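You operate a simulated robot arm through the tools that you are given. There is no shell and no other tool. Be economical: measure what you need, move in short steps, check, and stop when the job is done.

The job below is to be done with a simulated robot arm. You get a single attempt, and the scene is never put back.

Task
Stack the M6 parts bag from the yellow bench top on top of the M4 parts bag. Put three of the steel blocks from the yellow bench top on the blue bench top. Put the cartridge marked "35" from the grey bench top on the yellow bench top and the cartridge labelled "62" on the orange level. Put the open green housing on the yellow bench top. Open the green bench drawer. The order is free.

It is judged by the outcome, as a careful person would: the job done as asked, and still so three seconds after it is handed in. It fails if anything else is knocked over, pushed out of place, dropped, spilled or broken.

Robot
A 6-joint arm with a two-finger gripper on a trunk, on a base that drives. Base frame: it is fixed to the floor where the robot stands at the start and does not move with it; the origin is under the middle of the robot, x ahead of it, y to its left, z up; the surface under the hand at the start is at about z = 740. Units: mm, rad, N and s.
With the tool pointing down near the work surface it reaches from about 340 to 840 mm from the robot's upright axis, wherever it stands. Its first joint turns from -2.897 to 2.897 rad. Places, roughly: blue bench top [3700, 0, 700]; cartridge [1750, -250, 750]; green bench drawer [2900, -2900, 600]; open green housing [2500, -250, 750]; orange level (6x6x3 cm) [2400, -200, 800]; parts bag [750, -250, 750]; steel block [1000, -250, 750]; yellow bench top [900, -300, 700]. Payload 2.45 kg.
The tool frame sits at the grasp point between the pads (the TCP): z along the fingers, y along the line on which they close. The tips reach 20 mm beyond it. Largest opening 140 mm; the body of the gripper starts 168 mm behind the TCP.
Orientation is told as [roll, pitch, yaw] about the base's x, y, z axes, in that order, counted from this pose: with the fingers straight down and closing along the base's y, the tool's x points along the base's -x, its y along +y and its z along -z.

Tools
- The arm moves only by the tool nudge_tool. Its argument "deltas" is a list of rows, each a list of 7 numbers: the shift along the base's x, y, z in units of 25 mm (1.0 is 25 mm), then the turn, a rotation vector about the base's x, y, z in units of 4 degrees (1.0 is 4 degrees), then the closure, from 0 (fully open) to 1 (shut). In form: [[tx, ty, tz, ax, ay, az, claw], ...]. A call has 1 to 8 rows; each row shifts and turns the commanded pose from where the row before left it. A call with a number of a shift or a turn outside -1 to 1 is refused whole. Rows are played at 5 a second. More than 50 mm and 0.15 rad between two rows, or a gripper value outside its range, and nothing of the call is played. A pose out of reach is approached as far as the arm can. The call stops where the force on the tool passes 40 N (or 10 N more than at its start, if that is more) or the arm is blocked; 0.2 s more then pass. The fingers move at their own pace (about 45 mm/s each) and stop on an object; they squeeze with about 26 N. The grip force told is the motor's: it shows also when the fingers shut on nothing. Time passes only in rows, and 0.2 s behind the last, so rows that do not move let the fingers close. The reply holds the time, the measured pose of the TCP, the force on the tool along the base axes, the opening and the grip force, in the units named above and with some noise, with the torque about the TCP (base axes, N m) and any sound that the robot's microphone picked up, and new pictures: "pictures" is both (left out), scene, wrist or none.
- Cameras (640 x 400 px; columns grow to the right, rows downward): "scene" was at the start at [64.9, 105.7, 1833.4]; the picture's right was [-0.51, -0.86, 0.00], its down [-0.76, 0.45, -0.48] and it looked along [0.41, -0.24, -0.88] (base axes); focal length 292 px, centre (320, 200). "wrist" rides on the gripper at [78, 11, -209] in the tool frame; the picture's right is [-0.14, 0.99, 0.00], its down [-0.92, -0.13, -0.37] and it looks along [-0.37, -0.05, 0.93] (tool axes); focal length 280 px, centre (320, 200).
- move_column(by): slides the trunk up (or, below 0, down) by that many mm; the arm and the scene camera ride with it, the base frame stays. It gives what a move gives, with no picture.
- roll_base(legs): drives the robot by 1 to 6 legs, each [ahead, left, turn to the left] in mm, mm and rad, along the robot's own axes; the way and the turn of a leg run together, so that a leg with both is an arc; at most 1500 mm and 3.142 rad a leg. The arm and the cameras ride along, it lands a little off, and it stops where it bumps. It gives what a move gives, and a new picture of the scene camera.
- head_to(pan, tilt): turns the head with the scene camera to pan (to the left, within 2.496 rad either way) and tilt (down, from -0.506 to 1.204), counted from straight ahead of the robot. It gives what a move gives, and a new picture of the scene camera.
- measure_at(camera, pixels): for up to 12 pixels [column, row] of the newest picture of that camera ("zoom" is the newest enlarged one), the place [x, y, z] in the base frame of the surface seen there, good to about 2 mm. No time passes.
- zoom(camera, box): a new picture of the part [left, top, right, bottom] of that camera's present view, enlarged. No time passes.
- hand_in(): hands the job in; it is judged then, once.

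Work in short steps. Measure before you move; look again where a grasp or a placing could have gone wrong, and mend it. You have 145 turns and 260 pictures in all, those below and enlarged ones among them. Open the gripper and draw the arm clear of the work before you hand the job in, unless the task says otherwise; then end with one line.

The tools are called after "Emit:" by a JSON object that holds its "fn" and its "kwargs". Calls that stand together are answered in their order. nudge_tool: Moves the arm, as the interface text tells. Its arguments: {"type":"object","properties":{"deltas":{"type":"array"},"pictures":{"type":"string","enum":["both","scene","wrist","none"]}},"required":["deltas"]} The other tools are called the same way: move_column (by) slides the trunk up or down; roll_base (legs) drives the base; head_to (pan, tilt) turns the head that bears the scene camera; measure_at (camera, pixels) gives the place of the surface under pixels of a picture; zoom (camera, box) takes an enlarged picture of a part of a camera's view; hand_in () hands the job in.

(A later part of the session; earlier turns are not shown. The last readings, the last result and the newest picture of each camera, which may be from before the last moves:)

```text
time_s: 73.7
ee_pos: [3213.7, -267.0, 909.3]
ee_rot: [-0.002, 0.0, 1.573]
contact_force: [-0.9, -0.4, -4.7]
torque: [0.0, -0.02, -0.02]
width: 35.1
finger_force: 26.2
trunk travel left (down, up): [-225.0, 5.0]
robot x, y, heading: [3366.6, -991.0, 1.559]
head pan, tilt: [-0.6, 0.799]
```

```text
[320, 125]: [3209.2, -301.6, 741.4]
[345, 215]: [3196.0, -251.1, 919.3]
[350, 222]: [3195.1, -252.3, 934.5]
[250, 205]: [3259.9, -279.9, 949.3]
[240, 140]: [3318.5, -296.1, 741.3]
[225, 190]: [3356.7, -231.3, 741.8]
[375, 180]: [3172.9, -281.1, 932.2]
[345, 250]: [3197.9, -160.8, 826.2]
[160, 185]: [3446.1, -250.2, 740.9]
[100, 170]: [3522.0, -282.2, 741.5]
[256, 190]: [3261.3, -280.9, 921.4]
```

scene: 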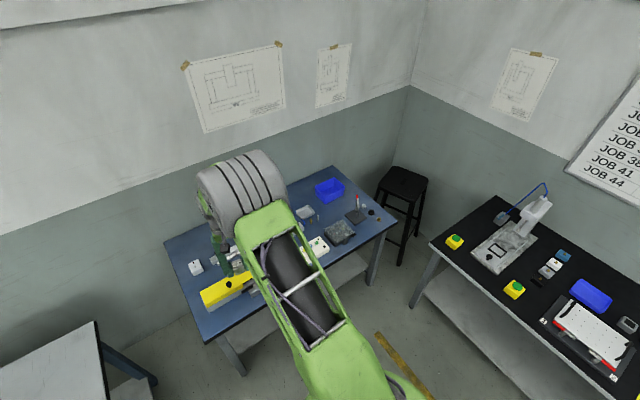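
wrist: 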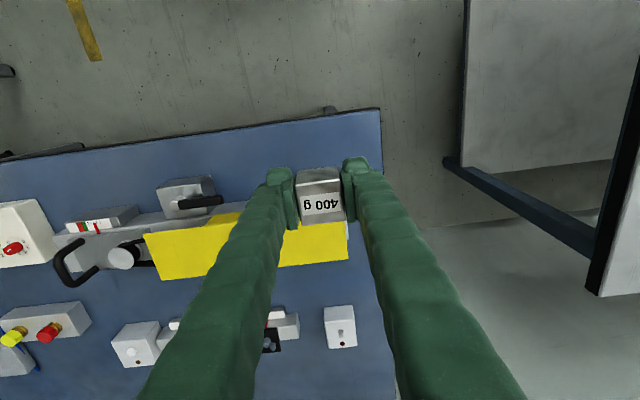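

Strip from y≈−305 to −221 is free. Lowering the block.

Emit:
{"fn": "nudge_tool", "kwargs": {"deltas": [[0, 0, -1, 0, 0, 0, 1], [0, 0, -1, 0, 0, 0, 1], [0, 0, -1, 0, 0, 0, 1], [0, 0, -1, 0, 0, 0, 1], [0, 0, -1, 0, 0, 0, 1], [0, 0, -0.4, 0, 0, 0, 1], [0, 0, -0.1, 0, 0, 0, 1], [0, 0, 0, 0, 0, 0, 1]], "pictures": "wrist"}}

```text
time_s: 75.5
ee_pos: [3214.8, -267.6, 773.8]
ee_rot: [-0.001, 0.0, 1.573]
contact_force: [-0.2, 0.4, -3.6]
torque: [-0.02, 0.0, 0.0]
width: 35.0
finger_force: 26.2
trunk travel left (down, up): [-225.0, 5.0]
robot x, y, heading: [3364.6, -991.6, 1.553]
head pan, tilt: [-0.6, 0.799]
```

wrist: 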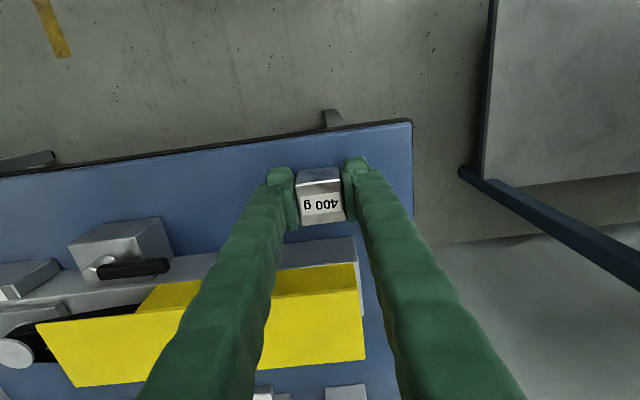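

Lowering by small steps to contact.

Emit:
{"fn": "nudge_tool", "kwargs": {"deltas": [[0, 0, -0.08, 0, 0, 0, 1], [0, 0, -0.08, 0, 0, 0, 1], [0, 0, -0.04, 0, 0, 0, 1], [0, 0, 0, 0, 0, 0, 1]], "pictures": "none"}}

```text
time_s: 76.5
ee_pos: [3215.2, -268.0, 769.4]
ee_rot: [0.002, 0.0, 1.573]
contact_force: [0.7, -0.9, -1.5]
torque: [0.01, 0.0, -0.04]
width: 35.2
finger_force: 26.4
trunk travel left (down, up): [-225.0, 5.0]
robot x, y, heading: [3367.2, -992.9, 1.555]
head pan, tilt: [-0.6, 0.799]
```

Load is being taken by the bench; one last hair down, then release and rise.

Emit:
{"fn": "nudge_tool", "kwargs": {"deltas": [[0, 0, -0.03, 0, 0, 0, 1], [0, 0, 0, 0, 0, 0, 0.7], [0, 0, 0, 0, 0, 0, 0.5], [0, 0, 0, 0, 0, 0, 0.5], [0, 0, 1, 0, 0, 0, 0.5], [0, 0, 1, 0, 0, 0, 0.5], [0, 0, 1, 0, 0, 0, 0.5], [0, 0, 1, 0, 0, 0, 0.5]], "pictures": "none"}}

Emit:
{"fn": "nudge_tool", "kwargs": {"deltas": [[0, 0, 1, 0, 0, 0, 0.5], [0, 0, 1, 0, 0, 0, 0.5], [0, 0, 1, 0, 0, 0, 0.5], [0, 0, 1, 0, 0, 0, 0.5], [0, 0, 1, 0, 0, 0, 0.5], [0, 0, 1, 0, 0, 0, 0.5], [0, 0, 1, 0, 0, 0, 0.5]], "pictures": "wrist"}}

```text
time_s: 78.3
ee_pos: [3214.6, -269.6, 868.4]
ee_rot: [0.0, 0.0, 1.572]
contact_force: [0.0, -0.5, 0.2]
torque: [-0.01, 0.02, 0.0]
width: 70.0
finger_force: 0.1
trunk travel left (down, up): [-225.0, 5.0]
robot x, y, heading: [3368.1, -993.4, 1.555]
head pan, tilt: [-0.6, 0.799]
```

```text
time_s: 79.9
ee_pos: [3213.5, -268.7, 1043.7]
ee_rot: [0.0, -0.001, 1.572]
contact_force: [0.4, -0.3, -0.1]
torque: [0.03, -0.01, 0.0]
width: 69.9
finger_force: 0.0
trunk travel left (down, up): [-225.0, 5.0]
robot x, y, heading: [3364.1, -993.0, 1.556]
head pan, tilt: [-0.6, 0.799]
```

wrist: 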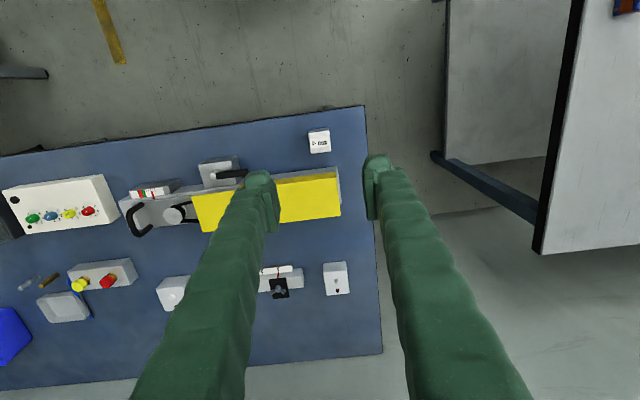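

Block stands on the blue bench. Driving left 690 so the gripper hovers over the green housing near (2530,-287) for a look.

Emit:
{"fn": "roll_base", "kwargs": {"legs": [[0, 690, 0.015]]}}

Emit:
{"fn": "nudge_tool", "kwargs": {"deltas": [[0, 0, 0, 0, 0, 0, 0.5]], "pictures": "wrist"}}

```text
time_s: 86.2
ee_pos: [2520.8, -270.0, 1043.9]
ee_rot: [0.001, 0.0, 1.595]
contact_force: [0.0, 0.3, -0.2]
torque: [-0.03, -0.02, -0.03]
width: 69.9
finger_force: 0.1
trunk travel left (down, up): [-225.0, 5.0]
robot x, y, heading: [2690.6, -990.8, 1.579]
head pan, tilt: [-0.6, 0.799]
```

scene: 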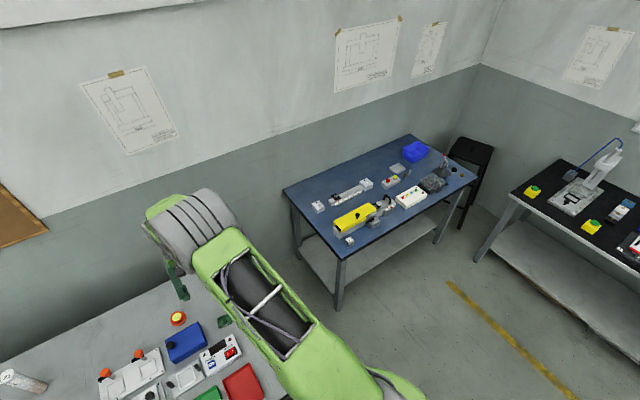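

```text
time_s: 86.7
ee_pos: [2521.4, -269.3, 1043.7]
ee_rot: [-0.001, 0.001, 1.596]
contact_force: [-0.5, -0.5, -0.4]
torque: [0.01, 0.01, -0.01]
width: 69.8
finger_force: 0.0
trunk travel left (down, up): [-225.0, 5.0]
robot x, y, heading: [2688.5, -993.2, 1.58]
head pan, tilt: [-0.6, 0.799]
```

wrist: 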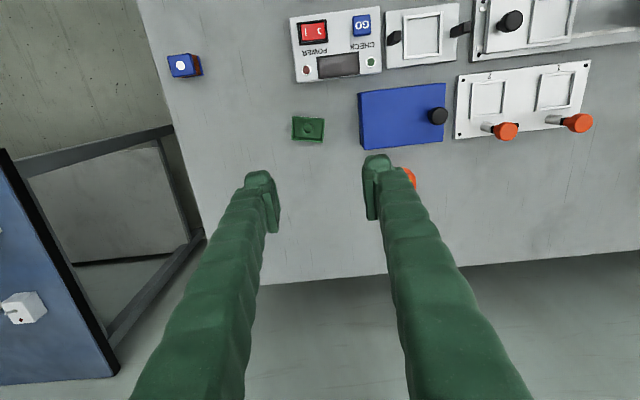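

Green housing at (308,128); zooming and measuring. The orange level is at (408,176).

Emit:
{"fn": "zoom", "kwargs": {"camera": "wrist", "box": [260, 90, 360, 160]}}

Emit:
{"fn": "measure_at", "kwargs": {"camera": "zoom", "pixels": [[215, 175], [400, 180], [410, 300], [215, 300], [250, 250], [330, 240], [215, 330], [300, 200], [180, 240], [310, 240], [560, 240]]}}

Emit:
{"fn": "zoom", "kwargs": {"camera": "scene", "box": [90, 290, 290, 400]}}

```text
5.71 times, centred on (310, 125) of wrist
```

zoom: 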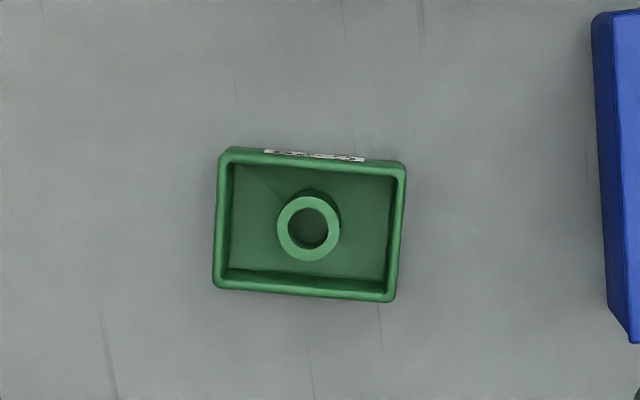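

```text
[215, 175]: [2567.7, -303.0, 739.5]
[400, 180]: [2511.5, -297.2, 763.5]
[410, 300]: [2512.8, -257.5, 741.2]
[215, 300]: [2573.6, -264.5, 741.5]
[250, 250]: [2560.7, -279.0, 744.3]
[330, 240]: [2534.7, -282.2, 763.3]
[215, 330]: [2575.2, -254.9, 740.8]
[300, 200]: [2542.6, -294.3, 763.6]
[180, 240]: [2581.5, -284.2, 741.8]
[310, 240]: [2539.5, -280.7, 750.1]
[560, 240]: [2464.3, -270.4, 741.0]
```

```text
3.20 times, centred on (190, 345) of scene
```

zoom: 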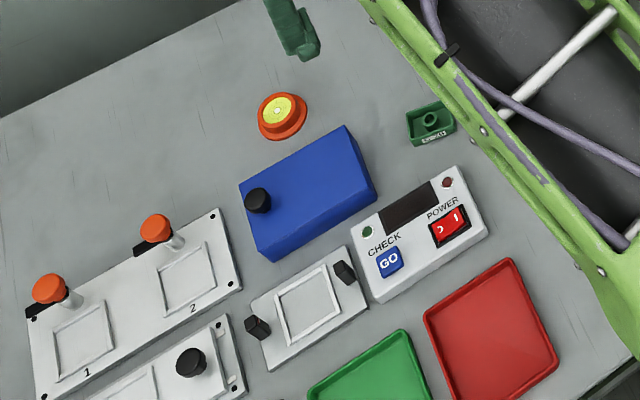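

Housing is ~56×40×23 mm. Measuring its rim corners for orientation.

Emit:
{"fn": "measure_at", "kwargs": {"camera": "wrist", "pixels": [[300, 117], [330, 119], [328, 141], [298.5, 139.5], [299, 128], [329.5, 130], [366, 145], [362, 95]]}}

```text
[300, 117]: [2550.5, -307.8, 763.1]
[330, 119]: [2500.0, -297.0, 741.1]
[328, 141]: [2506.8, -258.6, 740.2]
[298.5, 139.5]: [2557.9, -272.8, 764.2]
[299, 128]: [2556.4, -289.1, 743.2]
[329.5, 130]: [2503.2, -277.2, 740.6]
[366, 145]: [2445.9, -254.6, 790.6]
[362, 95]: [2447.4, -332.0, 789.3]
```

I mis-converted the corners; measuring again directly in a fresh zoom.

Emit:
{"fn": "zoom", "kwargs": {"camera": "wrist", "box": [280, 105, 340, 155]}}

Emit:
{"fn": "measure_at", "kwargs": {"camera": "wrist", "pixels": [[293.5, 117.5], [324, 120], [322.3, 141.3], [292.7, 138.8], [293, 128], [323.5, 131]]}}

```text
8.00 times, centred on (310, 130) of wrist
```

zoom: 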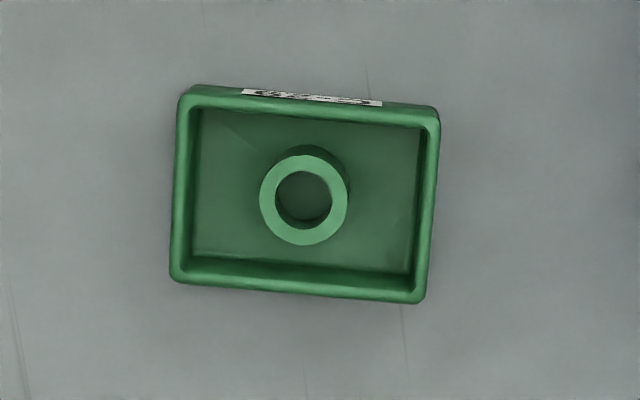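

```text
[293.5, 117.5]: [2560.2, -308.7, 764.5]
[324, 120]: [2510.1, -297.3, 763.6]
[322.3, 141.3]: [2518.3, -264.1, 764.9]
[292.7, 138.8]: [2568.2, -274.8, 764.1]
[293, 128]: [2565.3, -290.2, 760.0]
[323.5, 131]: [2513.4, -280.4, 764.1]
```

Centre (2539,-286), long axis yaw ≈1.353, width ≈54. Aligning and descending in part.

Emit:
{"fn": "nudge_tool", "kwargs": {"deltas": [[0.18, -0.17, -1, 0, 0, -0.87, 0.36], [0.18, -0.17, -1, 0, 0, -0.87, 0.36], [0.18, -0.17, -1, 0, 0, -0.87, 0.36], [0.18, -0.17, -1, 0, 0, -0.87, 0.36], [0, 0, -1, 0, 0, 0, 0.36], [0, 0, -1, 0, 0, 0, 0.36], [0, 0, -1, 0, 0, 0, 0.36], [0, 0, -1, 0, 0, 0, 0.36]], "pictures": "wrist"}}

```text
time_s: 88.5
ee_pos: [2540.9, -287.2, 843.6]
ee_rot: [0.0, -0.001, 1.352]
contact_force: [-0.2, 0.5, 0.0]
torque: [-0.01, -0.02, -0.01]
width: 89.5
finger_force: 0.0
trunk travel left (down, up): [-225.0, 5.0]
robot x, y, heading: [2688.6, -991.6, 1.579]
head pan, tilt: [-0.6, 0.799]
```

wrist: 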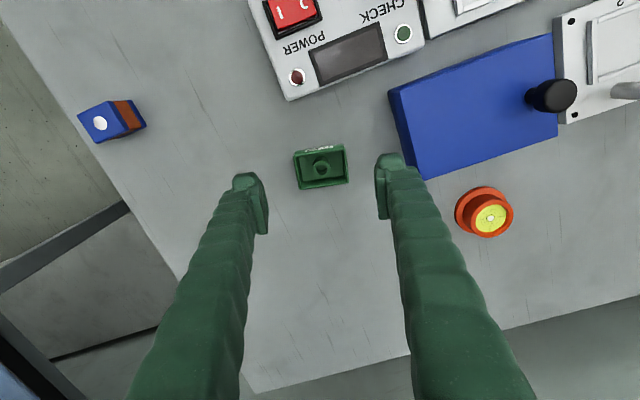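

Checking the blue box corner vs. right finger.

Emit:
{"fn": "measure_at", "kwargs": {"camera": "wrist", "pixels": [[426, 178], [390, 92], [294, 158], [346, 150], [348, 182], [299, 188]]}}

```text
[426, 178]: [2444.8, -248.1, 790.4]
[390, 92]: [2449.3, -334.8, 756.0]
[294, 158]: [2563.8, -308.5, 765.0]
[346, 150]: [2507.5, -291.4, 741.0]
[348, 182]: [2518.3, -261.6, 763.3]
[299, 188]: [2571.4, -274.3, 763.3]
```

Clear by 35 mm. Descending and closing on the housing.

Emit:
{"fn": "nudge_tool", "kwargs": {"deltas": [[0, 0, -1, 0, 0, 0, 0.36], [0, 0, -1, 0, 0, 0, 0.36], [0, 0, -1, 0, 0, 0, 0.36], [0, 0, 0, 0, 0, 0, 0.45], [0, 0, 0, 0, 0, 0, 0.55], [0, 0, 0, 0, 0, 0, 0.7], [0, 0, 0, 0, 0, 0, 0.7]], "pictures": "wrist"}}

```text
time_s: 90.0
ee_pos: [2539.5, -289.4, 768.3]
ee_rot: [-0.001, -0.001, 1.352]
contact_force: [0.0, -0.6, 0.7]
torque: [0.01, 0.03, 0.0]
width: 54.5
finger_force: 25.4
trunk travel left (down, up): [-225.0, 5.0]
robot x, y, heading: [2693.0, -990.0, 1.58]
head pan, tilt: [-0.6, 0.799]
```

wrist: 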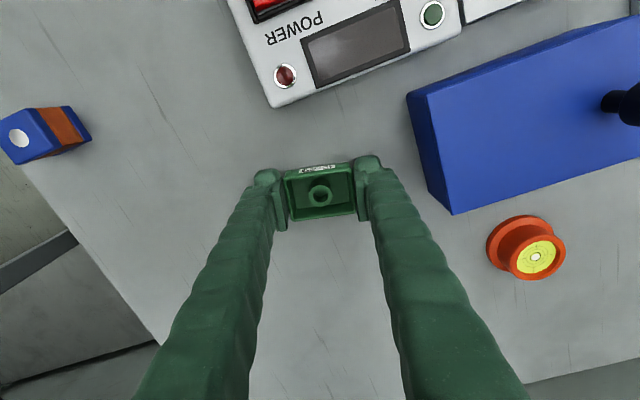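

Gripped (54.5 mm). Measuring the orange level while near, then lifting.

Emit:
{"fn": "measure_at", "kwargs": {"camera": "wrist", "pixels": [[536, 257], [520, 262], [555, 258], [536, 240], [540, 275], [490, 245], [525, 217], [505, 270]]}}

Emit:
{"fn": "zoom", "kwargs": {"camera": "wrist", "box": [470, 200, 590, 290]}}

Emit:
{"fn": "nudge_tool", "kwargs": {"deltas": [[0, 0, 0.8, 0, 0, 0, 1], [0, 0, 1, 0, 0, 0, 1], [0, 0, 1, 0, 0, 0, 1], [0, 0, 1, 0, 0, 0, 1], [0, 0, 1, 0, 0, 0, 1], [0, 0, 1, 0, 0, 0, 1], [0, 0, 1, 0, 0, 0, 1], [0, 0, 1, 0, 0, 0, 1]], "pictures": "none"}}

Emit:
{"fn": "nudge_tool", "kwargs": {"deltas": [[0, 0, 1, 0, 0, 0.9, 1], [0, 0, 1, 0, 0, 0.9, 1], [0, 0, 1, 0, 0, 0.9, 1], [0, 0, 0.5, 0, 0, 0.5, 1]], "pictures": "none"}}

```text
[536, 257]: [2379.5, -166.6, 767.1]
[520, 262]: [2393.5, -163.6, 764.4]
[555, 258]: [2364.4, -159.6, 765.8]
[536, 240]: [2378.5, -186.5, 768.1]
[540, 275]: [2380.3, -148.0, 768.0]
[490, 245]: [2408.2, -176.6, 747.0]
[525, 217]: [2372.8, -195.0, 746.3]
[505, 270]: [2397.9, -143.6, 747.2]
```

```text
4.44 times, centred on (530, 245) of wrist
```

zoom: 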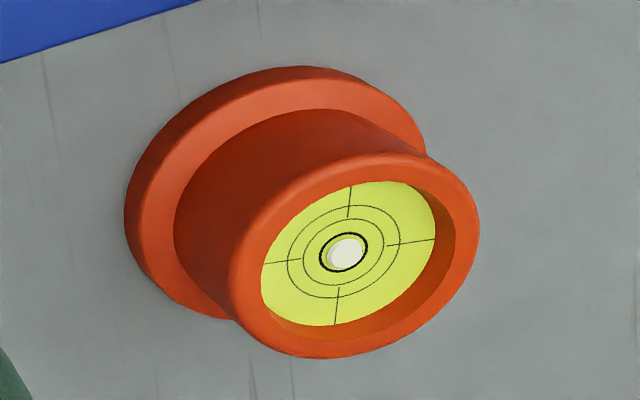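

```text
time_s: 91.8
ee_pos: [2540.9, -287.4, 964.4]
ee_rot: [0.0, 0.001, 1.352]
contact_force: [0.1, 0.4, -0.4]
torque: [-0.02, -0.03, -0.01]
width: 54.5
finger_force: 26.2
trunk travel left (down, up): [-225.0, 5.0]
robot x, y, heading: [2690.5, -988.5, 1.58]
head pan, tilt: [-0.6, 0.799]
```

```text
time_s: 92.8
ee_pos: [2540.9, -285.7, 1050.7]
ee_rot: [-0.001, 0.0, 1.577]
contact_force: [-0.7, -0.3, -0.9]
torque: [-0.04, 0.0, -0.03]
width: 54.4
finger_force: 25.9
trunk travel left (down, up): [-225.0, 5.0]
robot x, y, heading: [2689.1, -989.0, 1.576]
head pan, tilt: [-0.6, 0.799]
```

Before driving left past the press, I check its height with the head.

Emit:
{"fn": "head_to", "kwargs": {"pan": 0.75, "tilt": 0.75}}

```text
time_s: 94.3
ee_pos: [2539.8, -286.8, 1051.9]
ee_rot: [0.0, -0.001, 1.574]
contact_force: [-0.5, -0.7, -0.1]
torque: [0.03, 0.0, -0.04]
width: 54.2
finger_force: 25.9
trunk travel left (down, up): [-225.0, 5.0]
robot x, y, heading: [2690.0, -989.2, 1.578]
head pan, tilt: [0.75, 0.75]
```

scene: 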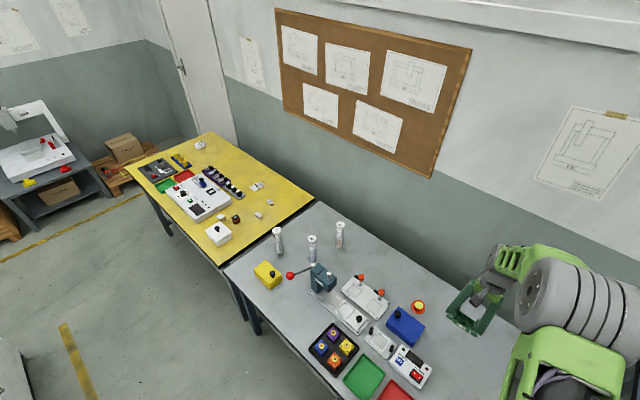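

Emit:
{"fn": "zoom", "kwargs": {"camera": "scene", "box": [220, 200, 440, 340]}}

Emit:
{"fn": "zoom", "kwargs": {"camera": "scene", "box": [140, 130, 320, 260]}}

Emit:
{"fn": "measure_at", "kwargs": {"camera": "scene", "pixels": [[289, 276], [312, 268], [322, 275], [340, 223], [312, 237], [277, 229], [270, 218], [240, 200], [246, 213], [255, 200], [285, 200], [228, 182]]}}

```text
2.86 times, centred on (330, 270) of scene
```

zoom: 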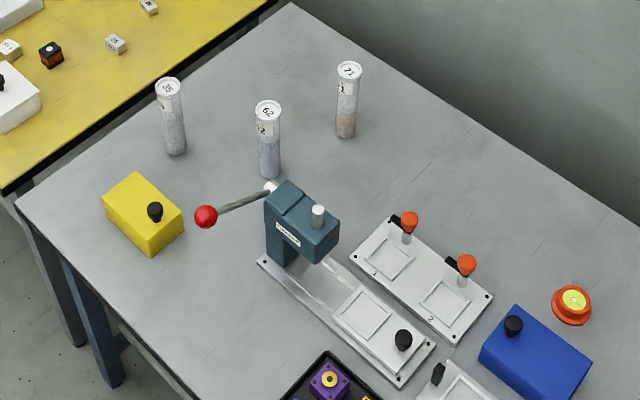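

```text
3.08 times, centred on (230, 195) of scene
```

zoom: 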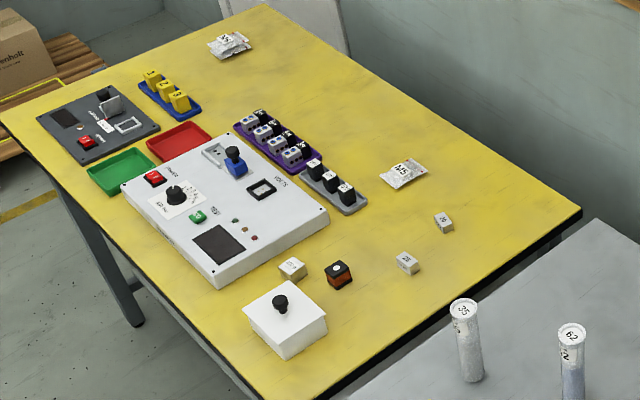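

```text
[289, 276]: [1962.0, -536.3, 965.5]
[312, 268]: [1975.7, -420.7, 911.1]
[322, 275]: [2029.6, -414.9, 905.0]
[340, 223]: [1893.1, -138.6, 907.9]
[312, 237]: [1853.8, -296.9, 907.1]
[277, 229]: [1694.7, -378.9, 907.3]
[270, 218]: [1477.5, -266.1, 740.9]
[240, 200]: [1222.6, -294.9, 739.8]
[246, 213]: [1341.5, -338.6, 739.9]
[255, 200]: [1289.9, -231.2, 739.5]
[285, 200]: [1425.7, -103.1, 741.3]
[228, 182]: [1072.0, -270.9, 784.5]
```

Cartridges: 35 at (1695,-379), 62 at (1854,-297), 71 at (1893,-139). The spot (1290,-250) on the yellow bench is free. Driving left 1250.

Emit:
{"fn": "roll_base", "kwargs": {"legs": [[0, 1250, 0]]}}

Emit:
{"fn": "nudge_tool", "kwargs": {"deltas": [[0, 0, -0.5, 0, 0, 0, 1]], "pictures": "wrist"}}

```text
time_s: 105.3
ee_pos: [1315.7, -294.6, 1050.4]
ee_rot: [0.0, 0.0, 1.573]
contact_force: [0.1, -0.4, -0.7]
torque: [0.03, -0.02, -0.01]
width: 54.4
finger_force: 26.4
trunk travel left (down, up): [-225.0, 5.0]
robot x, y, heading: [1462.6, -996.8, 1.577]
head pan, tilt: [0.75, 0.75]
```

scene: 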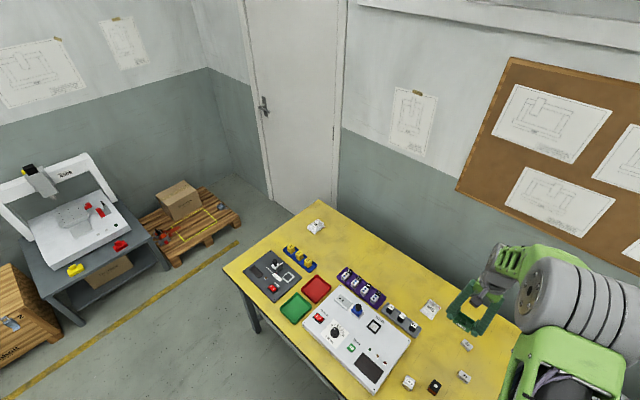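

```text
time_s: 105.8
ee_pos: [1315.4, -292.4, 1037.6]
ee_rot: [0.0, 0.001, 1.576]
contact_force: [-0.6, -0.8, -0.7]
torque: [-0.02, 0.0, 0.02]
width: 54.6
finger_force: 26.7
trunk travel left (down, up): [-225.0, 5.0]
robot x, y, heading: [1465.1, -996.7, 1.58]
head pan, tilt: [0.75, 0.75]
```

wrist: 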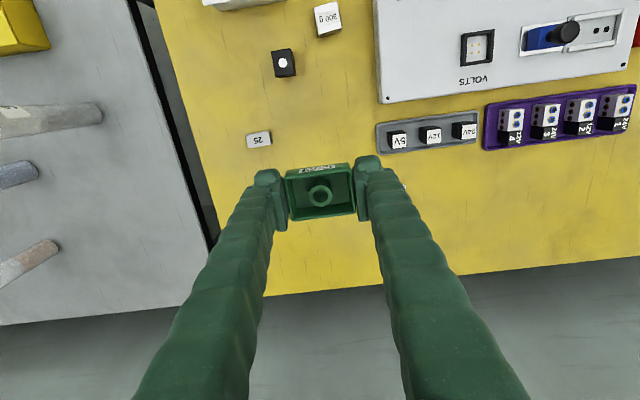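

Measuring neighbours: "25", tray corner, panel corner, M5 (partly hidden near (400,190)).

Emit:
{"fn": "measure_at", "kwargs": {"camera": "wrist", "pixels": [[258, 138], [270, 145], [378, 150], [378, 104], [403, 186], [330, 130], [325, 150], [295, 75], [340, 250], [310, 250]]}}

Emit:
{"fn": "measure_at", "kwargs": {"camera": "scene", "pixels": [[467, 345], [463, 377], [430, 308], [421, 316], [440, 340], [435, 386], [409, 383]]}}

```text
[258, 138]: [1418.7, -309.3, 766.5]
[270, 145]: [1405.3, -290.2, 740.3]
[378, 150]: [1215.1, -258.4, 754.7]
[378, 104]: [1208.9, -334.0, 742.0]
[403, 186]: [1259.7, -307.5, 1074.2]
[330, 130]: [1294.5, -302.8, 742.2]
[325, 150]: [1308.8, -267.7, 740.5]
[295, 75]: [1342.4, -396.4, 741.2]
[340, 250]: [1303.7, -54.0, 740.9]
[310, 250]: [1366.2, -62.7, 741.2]
```

```text
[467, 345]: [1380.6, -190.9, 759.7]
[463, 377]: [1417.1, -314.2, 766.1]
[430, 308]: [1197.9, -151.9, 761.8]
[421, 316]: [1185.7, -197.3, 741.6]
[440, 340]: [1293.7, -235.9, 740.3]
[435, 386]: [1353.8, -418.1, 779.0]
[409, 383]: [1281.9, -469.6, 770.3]
```

Placing at (1300,-255), which is clear all round. Descending in two calls.

Emit:
{"fn": "nudge_tool", "kwargs": {"deltas": [[-0.3, 0.75, -1, 0, 0, 0, 1], [-0.3, 0.75, -1, 0, 0, 0, 1], [0, 0, -1, 0, 0, 0, 1], [0, 0, -1, 0, 0, 0, 1], [0, 0, -1, 0, 0, 0, 1], [0, 0, -1, 0, 0, 0, 1], [0, 0, -1, 0, 0, 0, 1], [0, 0, -1, 0, 0, 0, 1]], "pictures": "none"}}

Emit:
{"fn": "nudge_tool", "kwargs": {"deltas": [[0, 0, -1, 0, 0, 0, 1], [0, 0, -1, 0, 0, 0, 1], [0, 0, -0.5, 0, 0, 0, 1], [0, 0, -0.1, 0, 0, 0, 1], [0, 0, 0, 0, 0, 0, 1]], "pictures": "wrist"}}

```text
time_s: 107.5
ee_pos: [1302.3, -257.9, 838.6]
ee_rot: [0.002, 0.0, 1.574]
contact_force: [0.2, 0.2, -0.7]
torque: [-0.02, -0.03, -0.03]
width: 54.5
finger_force: 25.8
trunk travel left (down, up): [-225.0, 5.0]
robot x, y, heading: [1466.1, -997.9, 1.577]
head pan, tilt: [0.75, 0.75]
```

```text
time_s: 108.8
ee_pos: [1302.6, -256.6, 773.2]
ee_rot: [0.0, 0.0, 1.575]
contact_force: [1.0, -0.3, 0.1]
torque: [-0.02, 0.02, 0.02]
width: 54.4
finger_force: 26.0
trunk travel left (down, up): [-225.0, 5.0]
robot x, y, heading: [1464.6, -995.1, 1.575]
head pan, tilt: [0.75, 0.75]
```

wrist: 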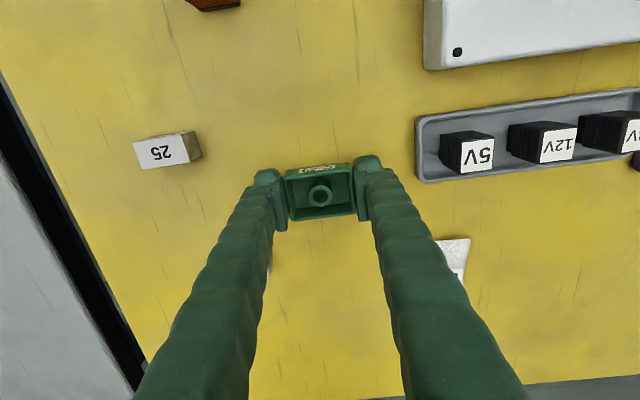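

Clear on both sides. Lowering the last mm.

Emit:
{"fn": "nudge_tool", "kwargs": {"deltas": [[0, 0, -0.08, 0, 0, 0, 1], [0, 0, -0.06, 0, 0, 0, 1], [0, 0, -0.05, 0, 0, 0, 1], [0, 0, 0, 0, 0, 0, 1]], "pictures": "none"}}

```text
time_s: 109.8
ee_pos: [1300.1, -255.6, 767.8]
ee_rot: [0.001, 0.0, 1.573]
contact_force: [0.7, -0.7, 0.4]
torque: [0.0, 0.05, 0.04]
width: 54.2
finger_force: 25.9
trunk travel left (down, up): [-225.0, 5.0]
robot x, y, heading: [1465.5, -996.5, 1.575]
head pan, tilt: [0.75, 0.75]
```

Emit:
{"fn": "nudge_tool", "kwargs": {"deltas": [[0, 0, -0.04, 0, 0, 0, 1], [0, 0, -0.03, 0, 0, 0, 1], [0, 0, 0, 0, 0, 0, 1]], "pictures": "none"}}

```text
time_s: 110.5
ee_pos: [1299.8, -254.8, 767.5]
ee_rot: [0.0, 0.0, 1.573]
contact_force: [-0.8, -1.4, 3.8]
torque: [-0.05, -0.01, -0.01]
width: 54.5
finger_force: 26.2
trunk travel left (down, up): [-225.0, 5.0]
robot x, y, heading: [1463.7, -998.0, 1.578]
head pan, tilt: [0.75, 0.75]
```

Touching the bench; releasing, rising and heading toward the 300 g block at (1282,-468).

Emit:
{"fn": "nudge_tool", "kwargs": {"deltas": [[0, 0, 0, 0, 0, 0, 0.5], [0, 0, 0, 0, 0, 0, 0.43], [0, 0, 0, 0, 0, 0, 0.43], [0, 0, 1, 0, 0, 0, 0.43], [0, 0, 1, 0, 0, 0, 0.43], [0, 0, 1, 0, 0, 0, 0.43], [0, 0, 1, 0, 0, 0, 0.43], [0, -0.8, 1, 0, 0, 0, 0.43]], "pictures": "none"}}

Emit:
{"fn": "nudge_tool", "kwargs": {"deltas": [[0, -1, 0.7, 0, 0, 0, 0.43], [0, -1, 0.7, 0, 0, 0, 0.43], [0, -1, 0.5, 0, 0, 0, 0.43], [-0.2, -1, 0, 0, 0, 0, 0.43], [-0.2, -1, 0, 0, 0, 0, 0.43], [-0.2, -1, 0, 0, 0, 0, 0.43], [0, -1, 0, 0, 0, 0, 0.43]], "pictures": "wrist"}}

```text
time_s: 112.3
ee_pos: [1301.8, -275.4, 890.9]
ee_rot: [0.0, 0.002, 1.574]
contact_force: [-0.1, -0.6, -0.3]
torque: [0.06, 0.04, 0.03]
width: 79.7
finger_force: 0.0
trunk travel left (down, up): [-225.0, 5.0]
robot x, y, heading: [1462.1, -994.4, 1.576]
head pan, tilt: [0.75, 0.75]
```

```text
time_s: 114.0
ee_pos: [1287.8, -452.1, 940.7]
ee_rot: [0.0, 0.001, 1.574]
contact_force: [0.3, -0.1, 0.3]
torque: [-0.03, 0.0, 0.02]
width: 79.5
finger_force: 0.0
trunk travel left (down, up): [-225.0, 5.0]
robot x, y, heading: [1466.0, -992.3, 1.575]
head pan, tilt: [0.75, 0.75]
```

wrist: 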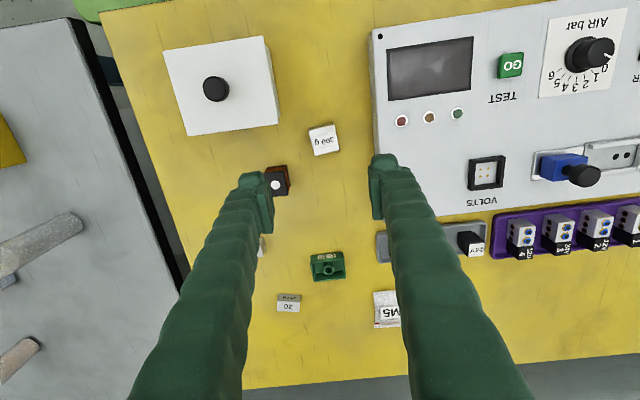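

Housing stands. Measuring the 300 g block at (324,139) and neighbours.

Emit:
{"fn": "zoom", "kwargs": {"camera": "wrist", "box": [280, 105, 380, 175]}}

Emit:
{"fn": "measure_at", "kwargs": {"camera": "wrist", "pixels": [[310, 130], [335, 126], [339, 149], [315, 154], [374, 130], [380, 160], [278, 122], [290, 170], [276, 185], [270, 90]]}}

```text
5.71 times, centred on (330, 140) of wrist
```

zoom: 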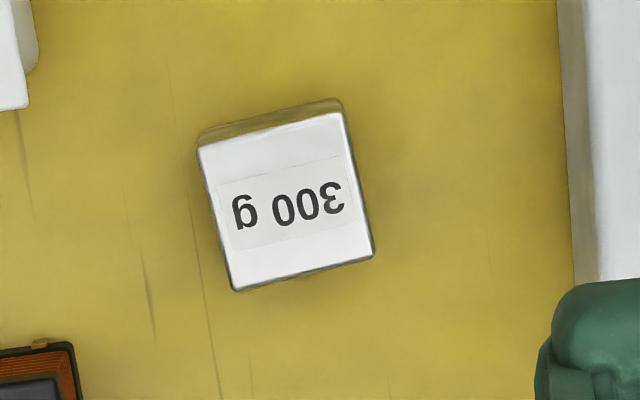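

```text
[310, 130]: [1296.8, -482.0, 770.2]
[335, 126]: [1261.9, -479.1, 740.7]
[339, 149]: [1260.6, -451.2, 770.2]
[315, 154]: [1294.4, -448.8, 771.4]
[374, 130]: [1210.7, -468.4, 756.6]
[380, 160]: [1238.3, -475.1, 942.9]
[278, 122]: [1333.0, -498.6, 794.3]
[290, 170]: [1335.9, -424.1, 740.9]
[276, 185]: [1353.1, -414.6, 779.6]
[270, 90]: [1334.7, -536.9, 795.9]
```

Block centre ≈ (1279,-466), yaw ≈1.68, top 770. Narrowing to ~63 mm to clear the neighbours and descending part-way.

Emit:
{"fn": "nudge_tool", "kwargs": {"deltas": [[-0.18, -0.28, -0.8, 0, 0, 0.75, 0.55], [-0.17, -0.28, -0.8, 0, 0, 0.75, 0.55], [0, 0, -0.8, 0, 0, 0, 0.55], [0, 0, -0.8, 0, 0, 0, 0.55], [0, 0, -0.8, 0, 0, 0, 0.55], [0, 0, -0.8, 0, 0, 0, 0.55]], "pictures": "wrist"}}

```text
time_s: 115.3
ee_pos: [1274.9, -464.3, 821.4]
ee_rot: [-0.001, -0.001, 1.679]
contact_force: [0.2, -0.4, 0.2]
torque: [-0.05, 0.02, -0.01]
width: 63.2
finger_force: 0.1
trunk travel left (down, up): [-225.0, 5.0]
robot x, y, heading: [1464.3, -998.2, 1.575]
head pan, tilt: [0.75, 0.75]
```

wrist: 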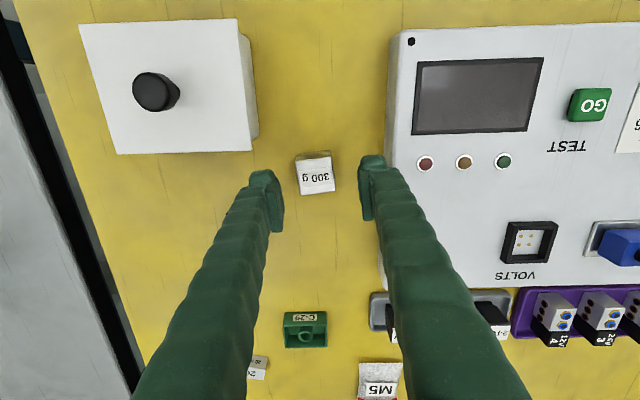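

Verifying the block centre before the last descent.

Emit:
{"fn": "measure_at", "kwargs": {"camera": "wrist", "pixels": [[299, 162], [330, 158], [333, 188], [304, 193], [318, 175], [256, 150], [262, 190]]}}

```text
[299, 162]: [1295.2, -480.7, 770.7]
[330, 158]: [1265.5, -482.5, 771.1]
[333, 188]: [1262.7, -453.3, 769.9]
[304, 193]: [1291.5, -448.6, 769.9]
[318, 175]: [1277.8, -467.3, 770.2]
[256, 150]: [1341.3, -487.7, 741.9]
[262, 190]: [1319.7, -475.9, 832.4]
```

Emit:
{"fn": "nudge_tool", "kwargs": {"deltas": [[0.12, -0.08, -0.8, 0, 0, 0, 0.55], [0, 0, -0.8, 0, 0, 0, 0.55], [0, 0, -0.6, 0, 0, 0, 0.55], [0, 0, 0, 0, 0, 0, 0.65], [0, 0, 0, 0, 0, 0, 0.8], [0, 0, 0, 0, 0, 0, 1], [0, 0, 0, 0, 0, 0, 1]], "pictures": "wrist"}}

```text
time_s: 117.0
ee_pos: [1279.7, -467.0, 766.0]
ee_rot: [0.0, 0.0, 1.678]
contact_force: [-0.3, -0.1, 0.1]
torque: [0.02, 0.05, 0.02]
width: 35.1
finger_force: 25.5
trunk travel left (down, up): [-225.0, 5.0]
robot x, y, heading: [1463.3, -998.6, 1.571]
head pan, tilt: [0.75, 0.75]
```

wrist: 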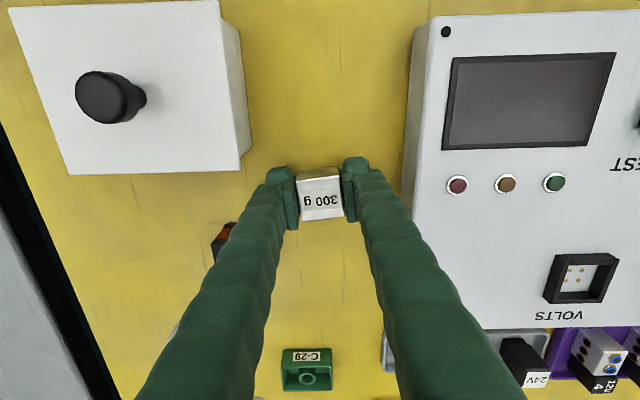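

Gripped 300 g. Lifting and extending to y≈−270 for the drive.

Emit:
{"fn": "nudge_tool", "kwargs": {"deltas": [[0, 0, 0.8, 0, 0, 0, 1], [0, 0, 1, 0, 0, 0, 1], [0, 0, 1, 0, 0, 0, 1], [0, 0, 1, 0, 0, 0, 1], [0, 0, 1, 0, 0, 0, 1], [0, 0, 1, 0, 0, 0, 1], [0, 0, 1, 0, 0, -0.8, 1], [0, 0, 1, 0, 0, -0.8, 1]], "pictures": "none"}}

Emit:
{"fn": "nudge_tool", "kwargs": {"deltas": [[0, 0.98, 1, 0, 0, 0, 1], [0, 0.98, 1, 0, 0, 0, 1], [0, 0.98, 1, 0, 0, 0, 1], [0, 0.98, 1, 0, 0, 0, 1], [0, 0.98, 0.3, 0, 0, 0, 1], [0, 0.98, 0, 0, 0, 0, 1], [0, 0.98, 0, 0, 0, 0, 1], [0, 0.98, 0, 0, 0, 0, 1]], "pictures": "none"}}

Emit:
{"fn": "roll_base", "kwargs": {"legs": [[0, -1000, 0], [0, -990, 0]]}}

Emit:
{"fn": "nudge_tool", "kwargs": {"deltas": [[0, 0, -0.5, 0, 0, 0, 1]], "pictures": "wrist"}}

```text
time_s: 118.8
ee_pos: [1280.2, -467.1, 958.0]
ee_rot: [-0.001, 0.0, 1.566]
contact_force: [0.4, 0.4, -2.7]
torque: [0.0, 0.0, 0.0]
width: 34.9
finger_force: 25.6
trunk travel left (down, up): [-225.0, 5.0]
robot x, y, heading: [1466.3, -991.0, 1.576]
head pan, tilt: [0.75, 0.75]
```

```text
time_s: 120.5
ee_pos: [1280.4, -270.8, 1067.7]
ee_rot: [0.0, -0.001, 1.567]
contact_force: [0.3, 0.8, -2.8]
torque: [-0.04, 0.0, -0.01]
width: 35.3
finger_force: 25.9
trunk travel left (down, up): [-225.0, 5.0]
robot x, y, heading: [1465.9, -998.4, 1.576]
head pan, tilt: [0.75, 0.75]
```

```text
time_s: 138.0
ee_pos: [3197.1, -209.2, 1067.2]
ee_rot: [0.0, 0.0, 1.622]
contact_force: [0.0, 0.3, -1.9]
torque: [-0.03, -0.02, 0.01]
width: 35.0
finger_force: 26.3
trunk travel left (down, up): [-225.0, 5.0]
robot x, y, heading: [3418.3, -919.9, 1.63]
head pan, tilt: [0.75, 0.75]
```

scene: 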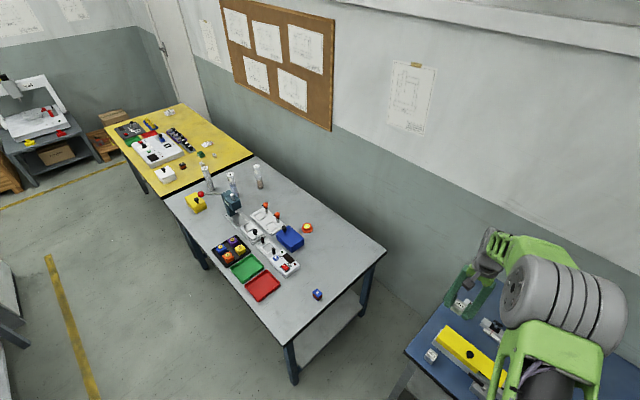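

```text
time_s: 138.4
ee_pos: [3198.0, -208.0, 1052.2]
ee_rot: [0.0, 0.002, 1.622]
contact_force: [-0.7, 0.7, -3.9]
torque: [-0.04, -0.02, 0.0]
width: 35.2
finger_force: 26.3
trunk travel left (down, up): [-225.0, 5.0]
robot x, y, heading: [3419.6, -922.9, 1.629]
head pan, tilt: [0.75, 0.75]
```

wrist: 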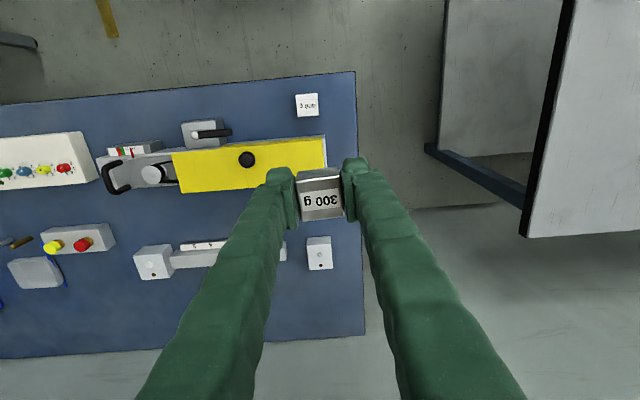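

The strip left of the placed 400 g block (307,104) is visible. Measuring it.

Emit:
{"fn": "measure_at", "kwargs": {"camera": "wrist", "pixels": [[307, 102], [297, 105], [250, 118], [240, 90], [255, 138], [205, 118], [275, 83], [190, 145], [180, 105], [260, 112], [350, 75]]}}

```text
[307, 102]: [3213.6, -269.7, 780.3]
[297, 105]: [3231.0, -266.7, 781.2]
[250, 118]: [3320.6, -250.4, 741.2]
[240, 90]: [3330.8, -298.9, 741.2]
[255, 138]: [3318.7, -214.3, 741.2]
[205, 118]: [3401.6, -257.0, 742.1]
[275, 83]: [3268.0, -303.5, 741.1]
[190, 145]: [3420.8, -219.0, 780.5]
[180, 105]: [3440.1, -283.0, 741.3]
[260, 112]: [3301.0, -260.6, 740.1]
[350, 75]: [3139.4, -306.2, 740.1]
```

Target (3305,-262). Moving over, then down.

Emit:
{"fn": "nudge_tool", "kwargs": {"deltas": [[0.86, -0.43, -1, 0, 0, -0.75, 1], [0.86, -0.43, -1, 0, 0, 0, 1], [0.86, -0.43, -1, 0, 0, 0, 1], [0.86, -0.43, -1, 0, 0, 0, 1], [0.84, -0.44, -1, 0, 0, 0, 1], [0, 0, -1, 0, 0, 0, 1], [0, 0, -1, 0, 0, 0, 1], [0, 0, -1, 0, 0, 0, 1]], "pictures": "none"}}

Emit:
{"fn": "nudge_tool", "kwargs": {"deltas": [[0, 0, -1, 0, 0, 0, 1], [0, 0, -1, 0, 0, 0, 1], [0, 0, -1, 0, 0, 0, 1], [0, 0, -0.2, 0, 0, 0, 1], [0, 0, 0, 0, 0, 0, 1]], "pictures": "wrist"}}

```text
time_s: 140.2
ee_pos: [3304.6, -260.4, 854.2]
ee_rot: [-0.001, 0.001, 1.569]
contact_force: [0.3, 0.9, -3.5]
torque: [-0.04, -0.01, -0.01]
width: 35.0
finger_force: 26.2
trunk travel left (down, up): [-225.0, 5.0]
robot x, y, heading: [3418.8, -925.4, 1.629]
head pan, tilt: [0.75, 0.75]
```

```text
time_s: 141.4
ee_pos: [3307.4, -263.0, 775.2]
ee_rot: [-0.002, 0.001, 1.568]
contact_force: [-0.3, 0.2, -3.5]
torque: [0.0, -0.03, 0.0]
width: 34.9
finger_force: 26.3
trunk travel left (down, up): [-225.0, 5.0]
robot x, y, heading: [3417.5, -922.8, 1.631]
head pan, tilt: [0.75, 0.75]
```

wrist: 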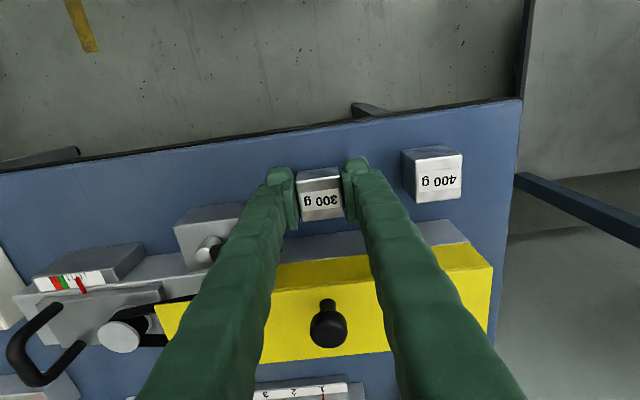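

Lowering the final ~9 mm gently.

Emit:
{"fn": "nudge_tool", "kwargs": {"deltas": [[0, 0, -0.15, 0, 0, 0, 1], [0, 0, -0.1, 0, 0, 0, 1], [0, 0, -0.06, 0, 0, 0, 1], [0, 0, -0.04, 0, 0, 0, 1], [0, 0, 0, 0, 0, 0, 1]], "pictures": "none"}}

```text
time_s: 142.6
ee_pos: [3306.0, -262.4, 766.4]
ee_rot: [0.0, -0.001, 1.569]
contact_force: [1.2, -5.1, 14.5]
torque: [-0.16, -0.01, 0.0]
width: 34.8
finger_force: 25.7
trunk travel left (down, up): [-225.0, 5.0]
robot x, y, heading: [3418.1, -924.0, 1.634]
head pan, tilt: [0.75, 0.75]
```

Contact (14 N). Releasing and rising clear.

Emit:
{"fn": "nudge_tool", "kwargs": {"deltas": [[0, 0, 0.03, 0, 0, 0, 0.7], [0, 0, 0, 0, 0, 0, 0.55], [0, 0, 0, 0, 0, 0, 0.5], [0, 0, 1, 0, 0, 0, 0.5], [0, 0, 1, 0, 0, 0, 0.5], [0, 0, 1, 0, 0, 0, 0.5], [0, 0, 1, 0, 0, 0, 0.5], [0, 0, 1, 0, 0, 0, 0.5]], "pictures": "none"}}

Emit:
{"fn": "nudge_tool", "kwargs": {"deltas": [[0, -0.5, 1, 0, 0, 0, 0.5], [0, -0.5, 1, 0, 0, 0, 0.5], [0, -0.5, 1, 0, 0, 0, 0.5], [0, -0.5, 1, 0, 0, 0, 0.5], [0, -0.5, 1, 0, 0, 0, 0.5], [0, -0.5, 1, 0, 0, 0, 0.5], [0, -0.5, 1, 0, 0, 0, 0.5]], "pictures": "wrist"}}

```text
time_s: 144.4
ee_pos: [3305.4, -264.2, 891.7]
ee_rot: [-0.001, -0.001, 1.57]
contact_force: [-1.0, -0.6, 0.6]
torque: [0.0, -0.02, 0.0]
width: 69.7
finger_force: 0.0
trunk travel left (down, up): [-225.0, 5.0]
robot x, y, heading: [3421.5, -927.5, 1.628]
head pan, tilt: [0.75, 0.75]
```

```text
time_s: 146.0
ee_pos: [3305.2, -352.1, 1067.2]
ee_rot: [0.0, -0.001, 1.57]
contact_force: [0.5, 0.3, -0.9]
torque: [0.01, 0.01, 0.02]
width: 70.1
finger_force: 0.0
trunk travel left (down, up): [-225.0, 5.0]
robot x, y, heading: [3424.2, -926.6, 1.629]
head pan, tilt: [0.75, 0.75]
```

wrist: 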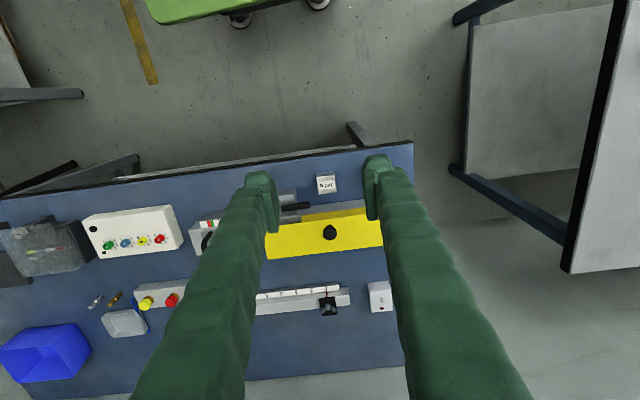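

Both blocks sit on the blue bench. Driving to the cartridges on the grey bench.

Emit:
{"fn": "roll_base", "kwargs": {"legs": [[-30, 0, -0.058], [0, 1480, 0]]}}

Emit:
{"fn": "head_to", "kwargs": {"pan": 0.0, "tilt": 0.9}}

Emit:
{"fn": "nudge_tool", "kwargs": {"deltas": [[0, 0, 0, 0, 0, 0, 0.4]], "pictures": "wrist"}}

```text
time_s: 159.6
ee_pos: [1861.1, -363.9, 1066.6]
ee_rot: [0.0, -0.002, 1.497]
contact_force: [-0.2, 0.2, -0.1]
torque: [0.03, 0.0, -0.02]
width: 70.1
finger_force: 0.1
trunk travel left (down, up): [-225.0, 5.0]
robot x, y, heading: [1936.3, -942.3, 1.555]
head pan, tilt: [0.75, 0.75]
```

scene: 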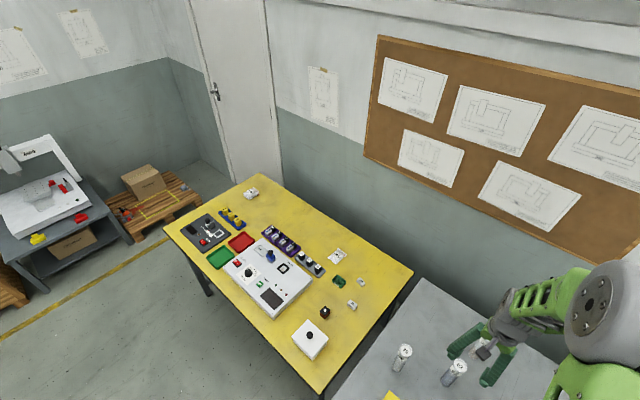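

```text
time_s: 160.7
ee_pos: [1863.2, -364.0, 1067.5]
ee_rot: [0.0, 0.001, 1.496]
contact_force: [-0.1, -0.3, -0.1]
torque: [0.01, 0.01, 0.02]
width: 69.8
finger_force: 0.0
trunk travel left (down, up): [-225.0, 5.0]
robot x, y, heading: [1934.0, -943.5, 1.552]
head pan, tilt: [0.0, 0.901]
```

scene: 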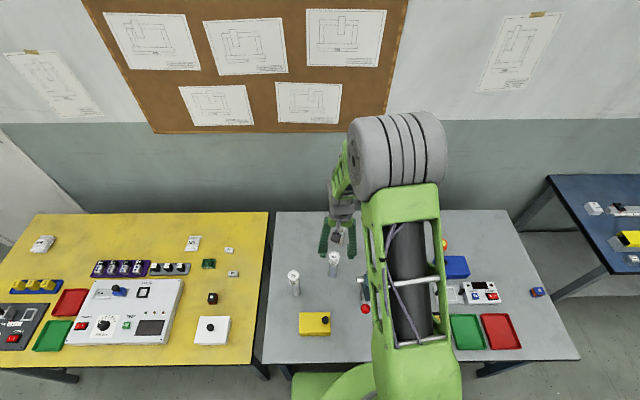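

```text
time_s: 161.1
ee_pos: [1862.2, -363.9, 1065.5]
ee_rot: [0.001, 0.0, 1.496]
contact_force: [-0.1, 1.2, 0.9]
torque: [0.03, 0.03, 0.04]
width: 84.0
finger_force: 0.1
trunk travel left (down, up): [-225.0, 5.0]
robot x, y, heading: [1935.2, -944.7, 1.558]
head pan, tilt: [0.0, 0.901]
```

wrist: 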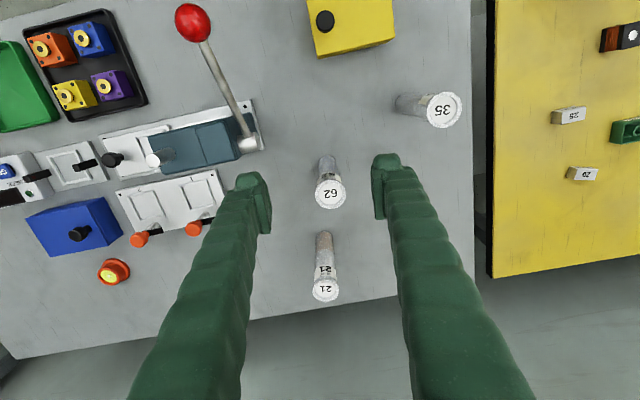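

The 62 cartridge's top is at (331,194), 35's at (444,110). Measuring tops, bodies and diameters.

Emit:
{"fn": "zoom", "kwargs": {"camera": "wrist", "box": [290, 140, 390, 220]}}

Emit:
{"fn": "measure_at", "kwargs": {"camera": "wrist", "pixels": [[331, 194], [318, 195], [344, 193], [331, 207], [330, 181], [327, 158], [444, 110], [431, 111], [458, 108], [400, 103], [113, 272], [325, 290]]}}

Emit:
{"fn": "measure_at", "kwargs": {"camera": "scene", "pixels": [[294, 273], [294, 290], [289, 285], [299, 285], [333, 258], [333, 275], [295, 296], [445, 244], [333, 265]]}}

```text
5.00 times, centred on (340, 180) of wrist
```

zoom: 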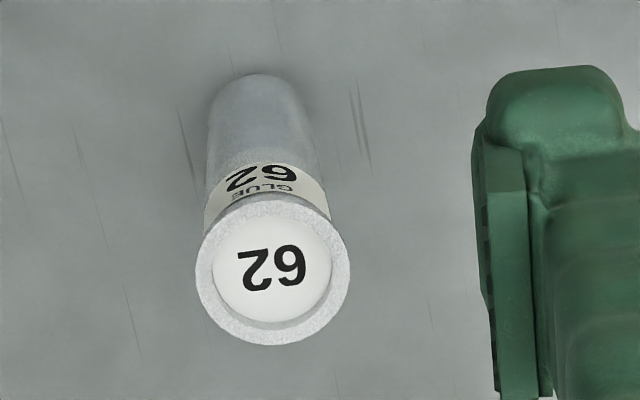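

```text
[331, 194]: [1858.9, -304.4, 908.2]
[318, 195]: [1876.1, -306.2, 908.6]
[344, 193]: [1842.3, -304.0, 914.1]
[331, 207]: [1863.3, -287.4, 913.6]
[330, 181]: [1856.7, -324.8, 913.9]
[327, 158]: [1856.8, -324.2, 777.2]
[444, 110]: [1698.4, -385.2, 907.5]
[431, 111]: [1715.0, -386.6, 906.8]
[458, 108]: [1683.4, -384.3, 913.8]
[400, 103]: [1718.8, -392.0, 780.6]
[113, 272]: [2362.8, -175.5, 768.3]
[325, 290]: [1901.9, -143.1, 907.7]
```

```text
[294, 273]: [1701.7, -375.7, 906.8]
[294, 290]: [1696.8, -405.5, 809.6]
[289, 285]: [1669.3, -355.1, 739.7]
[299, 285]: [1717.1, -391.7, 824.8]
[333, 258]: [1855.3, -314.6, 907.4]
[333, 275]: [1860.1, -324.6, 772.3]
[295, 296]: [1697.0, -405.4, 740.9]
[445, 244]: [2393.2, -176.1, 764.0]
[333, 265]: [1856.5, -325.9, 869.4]
```

62 stands at (1859,-305), Ø≈36, top 914. Moving above it then down around it to z≈850.

Emit:
{"fn": "nudge_tool", "kwargs": {"deltas": [[-0.06, 0.8, 0, 0, 0, 0.5, 0.4], [-0.06, 0.8, 0, 0, 0, 0.5, 0.4], [0, 0.76, 0, 0, 0, 0, 0.4], [0, 0, -1, 0, 0, 0, 0.4], [0, 0, -1, 0, 0, 0, 0.4], [0, 0, -1, 0, 0, 0, 0.4], [0, 0, -0.5, 0, 0, 0, 0.4]], "pictures": "wrist"}}

```text
time_s: 162.7
ee_pos: [1858.9, -307.2, 978.5]
ee_rot: [0.0, 0.001, 1.567]
contact_force: [-0.6, 0.3, -0.3]
torque: [0.01, 0.01, 0.03]
width: 83.9
finger_force: 0.2
trunk travel left (down, up): [-225.0, 5.0]
robot x, y, heading: [1935.7, -944.6, 1.553]
head pan, tilt: [0.0, 0.901]
```

wrist: 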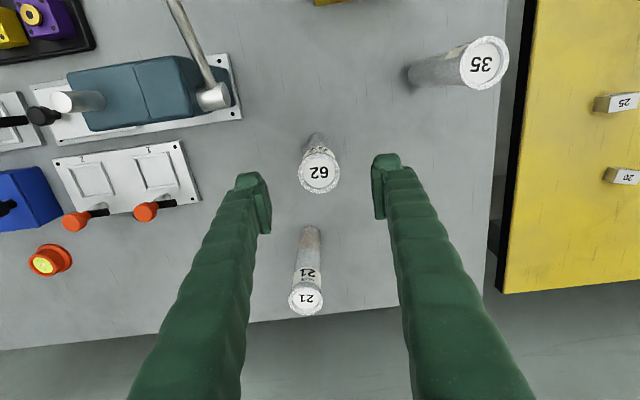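

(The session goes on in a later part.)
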